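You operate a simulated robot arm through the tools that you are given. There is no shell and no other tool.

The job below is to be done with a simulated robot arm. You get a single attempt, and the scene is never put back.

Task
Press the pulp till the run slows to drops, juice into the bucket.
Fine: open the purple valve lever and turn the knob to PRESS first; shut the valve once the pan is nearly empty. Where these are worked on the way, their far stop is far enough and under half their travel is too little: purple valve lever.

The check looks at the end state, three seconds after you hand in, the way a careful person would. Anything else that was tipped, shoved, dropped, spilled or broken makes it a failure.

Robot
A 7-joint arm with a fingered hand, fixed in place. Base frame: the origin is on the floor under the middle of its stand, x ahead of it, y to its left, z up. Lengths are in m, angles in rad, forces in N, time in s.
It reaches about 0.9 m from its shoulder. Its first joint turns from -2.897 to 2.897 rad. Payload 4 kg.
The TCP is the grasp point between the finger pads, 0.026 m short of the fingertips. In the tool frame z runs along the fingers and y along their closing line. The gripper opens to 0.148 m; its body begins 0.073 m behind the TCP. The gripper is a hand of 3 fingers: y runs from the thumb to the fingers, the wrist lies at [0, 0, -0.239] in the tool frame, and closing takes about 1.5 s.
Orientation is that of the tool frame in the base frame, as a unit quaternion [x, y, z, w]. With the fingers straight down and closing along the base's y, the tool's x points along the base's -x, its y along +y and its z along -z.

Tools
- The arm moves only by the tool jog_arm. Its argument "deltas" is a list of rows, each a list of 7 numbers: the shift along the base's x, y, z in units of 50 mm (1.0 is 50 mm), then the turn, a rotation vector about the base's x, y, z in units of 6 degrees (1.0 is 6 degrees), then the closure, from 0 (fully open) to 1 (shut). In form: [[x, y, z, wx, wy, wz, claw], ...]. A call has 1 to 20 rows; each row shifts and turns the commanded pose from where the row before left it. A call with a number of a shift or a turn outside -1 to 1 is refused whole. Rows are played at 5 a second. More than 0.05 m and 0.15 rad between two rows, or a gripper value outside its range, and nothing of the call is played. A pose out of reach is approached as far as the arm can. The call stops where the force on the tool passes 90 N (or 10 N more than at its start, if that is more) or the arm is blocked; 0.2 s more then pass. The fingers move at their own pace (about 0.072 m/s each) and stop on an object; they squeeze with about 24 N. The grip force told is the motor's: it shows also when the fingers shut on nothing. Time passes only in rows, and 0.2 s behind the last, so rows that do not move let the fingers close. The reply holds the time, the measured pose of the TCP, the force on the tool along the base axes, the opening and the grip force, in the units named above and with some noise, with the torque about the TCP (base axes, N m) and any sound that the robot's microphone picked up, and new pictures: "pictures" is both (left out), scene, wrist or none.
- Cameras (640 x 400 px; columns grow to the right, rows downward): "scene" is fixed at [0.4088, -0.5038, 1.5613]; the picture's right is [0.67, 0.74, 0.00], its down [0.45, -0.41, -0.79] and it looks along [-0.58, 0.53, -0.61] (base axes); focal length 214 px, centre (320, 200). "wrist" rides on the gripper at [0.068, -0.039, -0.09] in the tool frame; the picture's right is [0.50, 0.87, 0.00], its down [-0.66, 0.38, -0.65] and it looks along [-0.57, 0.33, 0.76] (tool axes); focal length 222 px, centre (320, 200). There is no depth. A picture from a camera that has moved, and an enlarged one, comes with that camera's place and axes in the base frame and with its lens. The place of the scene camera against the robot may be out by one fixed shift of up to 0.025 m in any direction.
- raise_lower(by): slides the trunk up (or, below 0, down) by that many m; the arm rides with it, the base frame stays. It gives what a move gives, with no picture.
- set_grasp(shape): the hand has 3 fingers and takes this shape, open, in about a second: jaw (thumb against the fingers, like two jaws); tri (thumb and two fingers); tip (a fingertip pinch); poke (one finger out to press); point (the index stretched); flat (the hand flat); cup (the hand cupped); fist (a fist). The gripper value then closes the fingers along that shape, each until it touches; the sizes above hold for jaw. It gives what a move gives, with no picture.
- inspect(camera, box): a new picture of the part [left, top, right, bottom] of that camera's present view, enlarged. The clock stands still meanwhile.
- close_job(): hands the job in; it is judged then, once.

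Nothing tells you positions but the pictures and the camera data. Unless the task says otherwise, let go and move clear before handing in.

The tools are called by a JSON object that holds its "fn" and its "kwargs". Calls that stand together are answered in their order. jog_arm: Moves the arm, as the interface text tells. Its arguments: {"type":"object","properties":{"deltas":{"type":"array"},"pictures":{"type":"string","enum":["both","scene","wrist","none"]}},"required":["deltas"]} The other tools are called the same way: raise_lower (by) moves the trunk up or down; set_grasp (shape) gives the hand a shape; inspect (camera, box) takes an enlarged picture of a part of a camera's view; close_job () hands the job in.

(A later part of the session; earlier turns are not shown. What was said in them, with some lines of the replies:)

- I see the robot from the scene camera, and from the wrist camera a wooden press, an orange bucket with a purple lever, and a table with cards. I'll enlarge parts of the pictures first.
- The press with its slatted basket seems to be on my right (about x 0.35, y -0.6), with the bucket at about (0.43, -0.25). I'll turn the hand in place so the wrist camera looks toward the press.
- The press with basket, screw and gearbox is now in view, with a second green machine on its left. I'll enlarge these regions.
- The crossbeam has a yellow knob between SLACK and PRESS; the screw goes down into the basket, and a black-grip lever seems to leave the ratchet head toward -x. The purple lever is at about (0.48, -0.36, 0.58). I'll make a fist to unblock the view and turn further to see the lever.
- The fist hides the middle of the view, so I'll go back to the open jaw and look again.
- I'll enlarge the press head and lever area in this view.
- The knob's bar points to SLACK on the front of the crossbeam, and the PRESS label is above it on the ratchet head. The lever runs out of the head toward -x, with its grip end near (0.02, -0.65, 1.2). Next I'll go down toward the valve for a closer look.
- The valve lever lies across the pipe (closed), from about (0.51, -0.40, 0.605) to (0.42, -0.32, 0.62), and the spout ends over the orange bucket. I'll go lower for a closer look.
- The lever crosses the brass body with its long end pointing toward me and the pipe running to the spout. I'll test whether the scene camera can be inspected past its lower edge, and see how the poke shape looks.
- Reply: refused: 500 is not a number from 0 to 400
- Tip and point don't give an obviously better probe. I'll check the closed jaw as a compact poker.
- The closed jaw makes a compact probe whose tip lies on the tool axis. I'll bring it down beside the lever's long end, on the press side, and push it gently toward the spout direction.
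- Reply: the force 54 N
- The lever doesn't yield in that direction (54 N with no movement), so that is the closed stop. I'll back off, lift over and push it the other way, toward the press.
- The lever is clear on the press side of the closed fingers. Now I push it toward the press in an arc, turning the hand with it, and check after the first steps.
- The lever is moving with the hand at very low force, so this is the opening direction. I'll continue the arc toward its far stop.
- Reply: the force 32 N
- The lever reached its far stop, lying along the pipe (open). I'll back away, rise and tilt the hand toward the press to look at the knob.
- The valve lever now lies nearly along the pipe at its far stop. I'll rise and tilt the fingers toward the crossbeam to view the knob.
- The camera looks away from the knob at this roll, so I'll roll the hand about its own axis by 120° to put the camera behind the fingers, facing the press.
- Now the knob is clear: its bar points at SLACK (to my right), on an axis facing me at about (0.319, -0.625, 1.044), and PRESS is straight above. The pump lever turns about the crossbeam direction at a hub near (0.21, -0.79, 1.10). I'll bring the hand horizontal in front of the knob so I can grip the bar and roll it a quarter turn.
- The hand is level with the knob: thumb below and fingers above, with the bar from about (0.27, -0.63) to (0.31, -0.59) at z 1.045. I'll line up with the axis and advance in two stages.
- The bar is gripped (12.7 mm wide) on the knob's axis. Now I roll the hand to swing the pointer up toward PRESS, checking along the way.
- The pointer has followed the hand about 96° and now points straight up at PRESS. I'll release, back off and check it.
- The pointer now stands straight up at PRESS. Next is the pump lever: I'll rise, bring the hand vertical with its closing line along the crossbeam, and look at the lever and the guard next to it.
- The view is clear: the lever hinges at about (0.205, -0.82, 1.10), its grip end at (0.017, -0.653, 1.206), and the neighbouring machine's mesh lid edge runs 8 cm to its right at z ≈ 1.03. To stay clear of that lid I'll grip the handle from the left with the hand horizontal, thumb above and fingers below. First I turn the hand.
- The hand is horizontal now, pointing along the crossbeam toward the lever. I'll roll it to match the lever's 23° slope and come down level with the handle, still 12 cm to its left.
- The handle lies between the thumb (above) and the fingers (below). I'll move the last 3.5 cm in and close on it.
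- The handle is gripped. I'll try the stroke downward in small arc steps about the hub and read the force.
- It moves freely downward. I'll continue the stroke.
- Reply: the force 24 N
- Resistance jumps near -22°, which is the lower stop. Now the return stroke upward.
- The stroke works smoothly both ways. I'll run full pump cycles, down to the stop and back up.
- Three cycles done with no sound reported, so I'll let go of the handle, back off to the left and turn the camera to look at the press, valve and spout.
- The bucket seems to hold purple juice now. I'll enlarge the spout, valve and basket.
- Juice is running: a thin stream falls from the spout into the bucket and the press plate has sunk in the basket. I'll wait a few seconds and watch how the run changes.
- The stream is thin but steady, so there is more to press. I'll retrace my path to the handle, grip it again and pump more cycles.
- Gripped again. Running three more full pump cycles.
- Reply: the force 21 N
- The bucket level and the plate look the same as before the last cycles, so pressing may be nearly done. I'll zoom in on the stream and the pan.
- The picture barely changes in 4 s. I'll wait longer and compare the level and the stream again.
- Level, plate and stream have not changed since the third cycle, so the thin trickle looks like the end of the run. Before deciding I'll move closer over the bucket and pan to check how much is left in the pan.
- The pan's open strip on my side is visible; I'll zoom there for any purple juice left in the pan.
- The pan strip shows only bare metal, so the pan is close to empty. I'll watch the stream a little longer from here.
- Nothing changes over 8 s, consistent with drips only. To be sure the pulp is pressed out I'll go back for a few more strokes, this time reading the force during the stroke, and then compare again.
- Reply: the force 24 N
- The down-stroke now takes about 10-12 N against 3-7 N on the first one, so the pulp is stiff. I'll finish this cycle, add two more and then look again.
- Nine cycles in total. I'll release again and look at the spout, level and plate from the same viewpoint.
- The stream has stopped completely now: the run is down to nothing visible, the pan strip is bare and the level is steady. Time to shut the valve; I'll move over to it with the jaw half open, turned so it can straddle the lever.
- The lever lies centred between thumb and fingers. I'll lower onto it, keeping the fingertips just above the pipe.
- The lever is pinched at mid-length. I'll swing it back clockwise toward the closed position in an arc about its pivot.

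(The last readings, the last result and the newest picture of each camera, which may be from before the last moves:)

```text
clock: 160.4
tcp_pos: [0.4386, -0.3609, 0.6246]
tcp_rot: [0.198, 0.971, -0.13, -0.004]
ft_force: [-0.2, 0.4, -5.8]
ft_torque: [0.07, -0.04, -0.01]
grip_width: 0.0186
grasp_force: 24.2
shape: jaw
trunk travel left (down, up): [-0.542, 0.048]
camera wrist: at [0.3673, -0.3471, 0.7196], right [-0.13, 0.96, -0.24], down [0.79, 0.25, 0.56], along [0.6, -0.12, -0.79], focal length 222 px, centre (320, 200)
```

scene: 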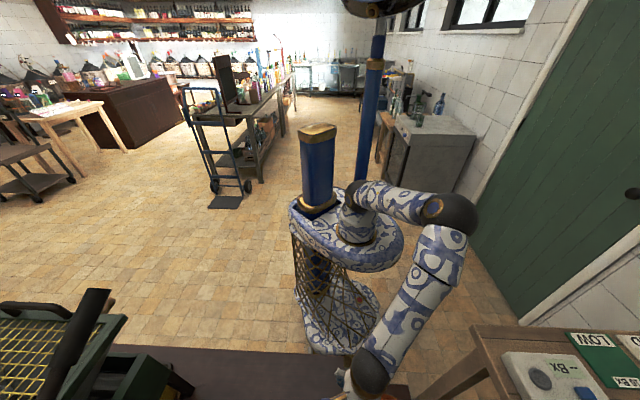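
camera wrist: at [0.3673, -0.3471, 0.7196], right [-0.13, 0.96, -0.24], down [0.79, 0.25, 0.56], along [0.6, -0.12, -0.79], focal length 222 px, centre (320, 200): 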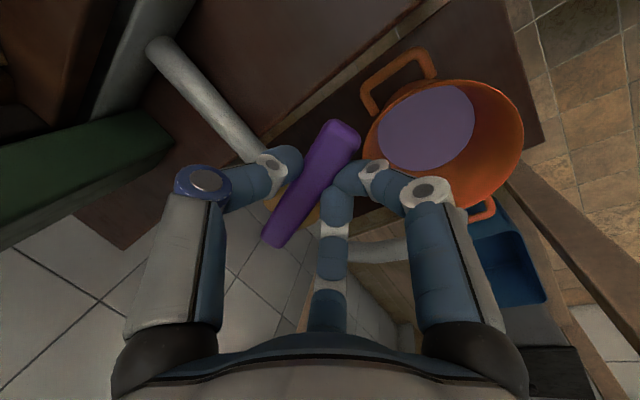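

{"fn": "jog_arm", "kwargs": {"deltas": [[0.066, 0.118, 0, 0, 0, -1, 1], [0.078, 0.108, 0, 0, 0, -1, 1]], "pictures": "wrist"}}

```text
clock: 161.0
tcp_pos: [0.4478, -0.3494, 0.6254]
tcp_rot: [0.299, 0.945, -0.129, -0.017]
ft_force: [-2.8, 1.0, -6.7]
ft_torque: [0.09, -0.06, -0.02]
grip_width: 0.0184
grasp_force: 24.1
shape: jaw
trunk travel left (down, up): [-0.542, 0.048]
camera wrist: at [0.3803, -0.3207, 0.7195], right [0.07, 0.97, -0.24], down [0.82, 0.08, 0.57], along [0.57, -0.24, -0.79], focal length 222 px, centre (320, 200)
```

wrist: 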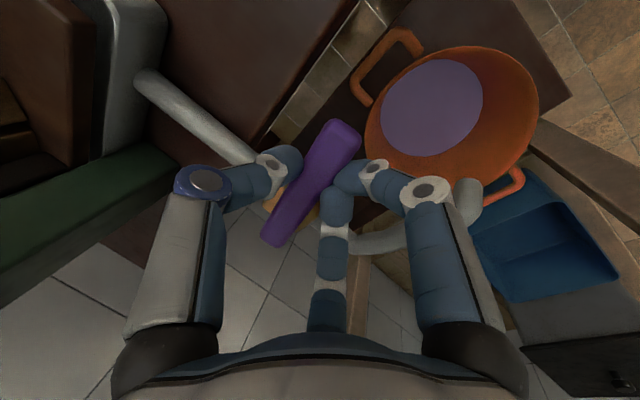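

{"fn": "jog_arm", "kwargs": {"deltas": [[0.09, 0.1, 0, 0, 0, -1, 1], [0, 0, 0, 0, 0, 0, 1]], "pictures": "none"}}

{"fn": "jog_arm", "kwargs": {"deltas": [[0.1, 0.09, 0, 0, 0, -1, 1], [0, 0, 0, 0, 0, 0, 1]], "pictures": "wrist"}}

```text
clock: 161.6
tcp_pos: [0.4527, -0.346, 0.626]
tcp_rot: [0.347, 0.929, -0.128, -0.023]
ft_force: [-1.7, 0.4, -8.1]
ft_torque: [0.05, -0.1, -0.06]
grip_width: 0.0183
grasp_force: 23.9
shape: jaw
trunk travel left (down, up): [-0.542, 0.048]
```

```text
clock: 162.2
tcp_pos: [0.4568, -0.3425, 0.626]
tcp_rot: [0.396, 0.909, -0.128, -0.03]
ft_force: [-4.4, -5.9, -11.1]
ft_torque: [-0.11, -0.01, 0.06]
grip_width: 0.0178
grasp_force: 24.1
shape: jaw
trunk travel left (down, up): [-0.542, 0.048]
camera wrist: at [0.3972, -0.299, 0.7195], right [0.27, 0.93, -0.24], down [0.82, -0.09, 0.57], along [0.5, -0.35, -0.79], focal length 222 px, centre (320, 200)
```

wrist: 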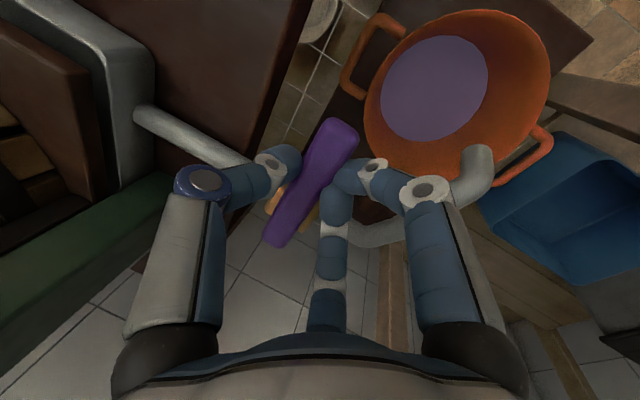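

The lever is back at about 137°, the same as its original closed position, and the resistance is rising. One small extra nudge to seat it, then I'll check.

{"fn": "jog_arm", "kwargs": {"deltas": [[0.07, 0.07, 0, 0, 0, -0.5, 1], [0, 0, 0, 0, 0, 0, 1]], "pictures": "none"}}

```text
clock: 162.8
tcp_pos: [0.4609, -0.3393, 0.6269]
tcp_rot: [0.419, 0.898, -0.128, -0.032]
ft_force: [-3.4, -15.0, 5.5]
ft_torque: [-0.24, 0.11, 0.19]
grip_width: 0.0179
grasp_force: 23.6
shape: jaw
trunk travel left (down, up): [-0.542, 0.048]
```

At the stop (15 N). Now I release and lift straight off the lever.

{"fn": "jog_arm", "kwargs": {"deltas": [[0, 0, 0, 0, 0, 0, 0.8], [0, 0, 0, 0, 0, 0, 0.5], [0, 0, 0, 0, 0, 0, 0.4], [0, 0, 0, 0, 0, 0, 0.4], [0, 0, 0, 0, 0, 0, 0.4], [0, 0, 0.5, 0, 0, 0, 0.4], [0, 0, 0.8, 0, 0, 0, 0.4], [0, 0, 0.9, 0, 0, 0, 0.4], [0, 0, 0.9, 0, 0, 0, 0.4]], "pictures": "wrist"}}

{"fn": "inspect", "kwargs": {"camera": "wrist", "box": [240, 40, 460, 200]}}

```text
clock: 164.8
tcp_pos: [0.4605, -0.3375, 0.7816]
tcp_rot: [0.419, 0.899, -0.126, -0.031]
ft_force: [-0.4, 0.7, 0.3]
ft_torque: [-0.03, 0.03, -0.01]
grip_width: 0.0883
grasp_force: 0.0
shape: jaw
trunk travel left (down, up): [-0.542, 0.048]
camera wrist: at [0.4031, -0.2917, 0.8757], right [0.32, 0.92, -0.24], down [0.81, -0.13, 0.57], along [0.49, -0.38, -0.79], focal length 222 px, centre (320, 200)
```

wrist: 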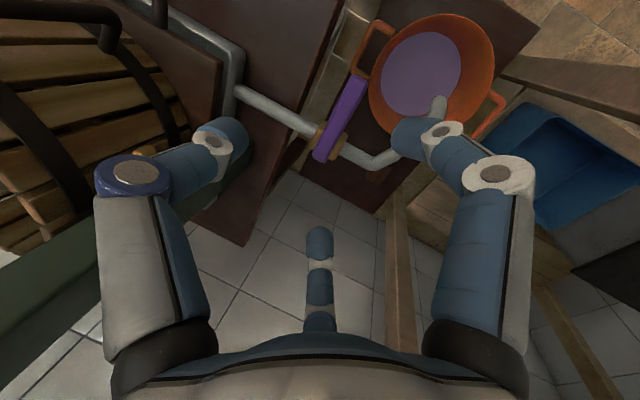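

```text
2.50 times, centred on (350, 120) of wrist
camera zoom: at [0.4031, -0.2917, 0.8757], right [0.32, 0.92, -0.24], down [0.81, -0.13, 0.57], along [0.49, -0.38, -0.79], focal length 555 px, centre (245, 400)
```

zoom: 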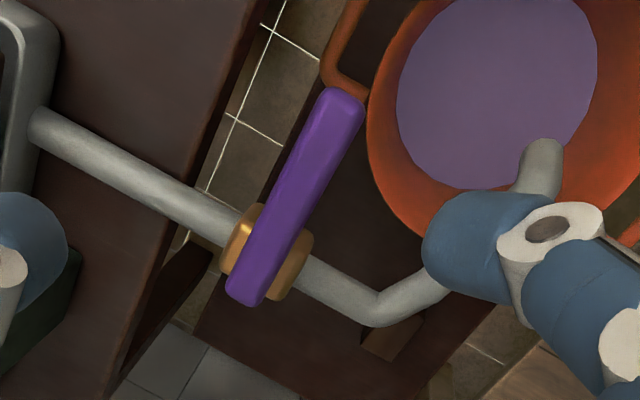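

The valve lever is back across the pipe (136°, same as at the start) and no juice is running. I'll move the arm up and clear, then take a last look.

{"fn": "jog_arm", "kwargs": {"deltas": [[-0.1, 0.05, 0.9, 0, 0, 0, 0], [-0.2, 0.1, 0.9, 0, 0, 0, 0], [-0.3, 0.1, 0.9, 0, 0, 0, 0], [-0.3, 0.1, 0.9, 0, 0, 0, 0], [-0.3, 0.1, 0.9, 0, 0, 0, 0], [-0.4, 0.1, 0.85, 0, 0, 0, 0], [-0.4, 0.1, 0.85, 0, 0, 0, 0], [-0.4, 0.1, 0.85, 0, 0, 0, 0], [-0.4, 0.1, 0.85, 0, 0, 0, 0], [-0.4, 0.1, 0.85, 0, 0, 0, 0]]}}

{"fn": "inspect", "kwargs": {"camera": "wrist", "box": [200, 20, 440, 180]}}

```text
clock: 167.0
tcp_pos: [0.302, -0.2896, 1.2184]
tcp_rot: [0.418, 0.899, -0.125, -0.033]
ft_force: [-0.2, -0.4, 0.3]
ft_torque: [-0.01, 0.01, -0.04]
grip_width: 0.1479
grasp_force: 0.0
shape: jaw
trunk travel left (down, up): [-0.542, 0.048]
camera wrist: at [0.2434, -0.2443, 1.3134], right [0.32, 0.92, -0.24], down [0.81, -0.13, 0.57], along [0.49, -0.38, -0.79], focal length 222 px, centre (320, 200)
```

scene: 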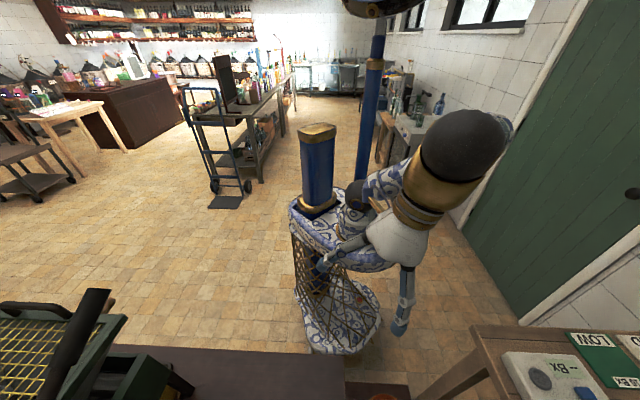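
wrist: 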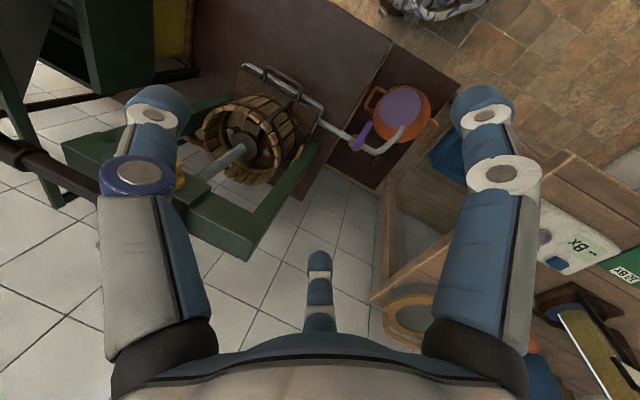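

```text
2.50 times, centred on (320, 100) of wrist
camera zoom: at [0.2434, -0.2443, 1.3134], right [0.32, 0.92, -0.24], down [0.81, -0.13, 0.57], along [0.49, -0.38, -0.79], focal length 555 px, centre (320, 450)
```

zoom: 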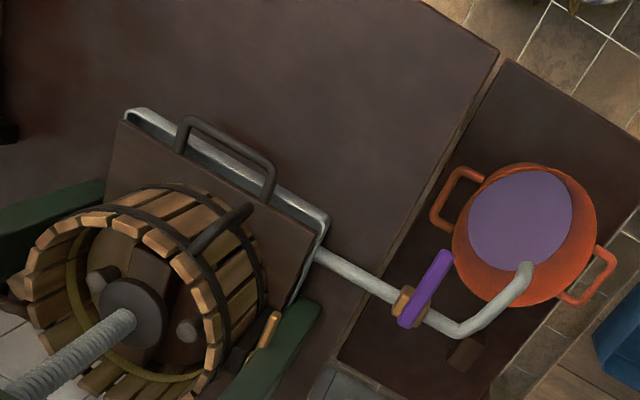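

The final view shows the juice in the upright bucket with nothing running from the spout. The purple lever is shut across the pipe, the pan strip is bare, and the hand is clear of everything. I'm handing the job in.

{"fn": "close_job", "kwargs": {}}

```text
The job is handed in.
```

The pulp is pressed out and the juice is in the bucket. I've handed the job in, but no verdict came back, so this is what I saw at the end.

- **Valve opened:** I turned the purple lever to its far stop, so it lay along the pipe.
- **Knob:** I turned it from SLACK to PRESS, with the pointer straight up at the label, and left it there.
- **Pressing:** I worked the pump lever through nine full strokes. The press plate sank about 5 cm. The bucket level stopped changing after the third stroke. A thin thread still ran after six strokes and had stopped when I looked after the ninth.
- **Pan:** The open strip facing me showed only bare metal before I shut the valve. A board covers the rest, so I couldn't see the whole pan.
- **Valve shut:** The lever is back across the pipe at its closed stop, at the same angle as at the start.

In the last pictures nothing runs from the spout and the bucket stands upright with about 4–5 cm of juice by my estimate. I saw nothing tipped, shoved or spilled. The hand has let go and is clear.
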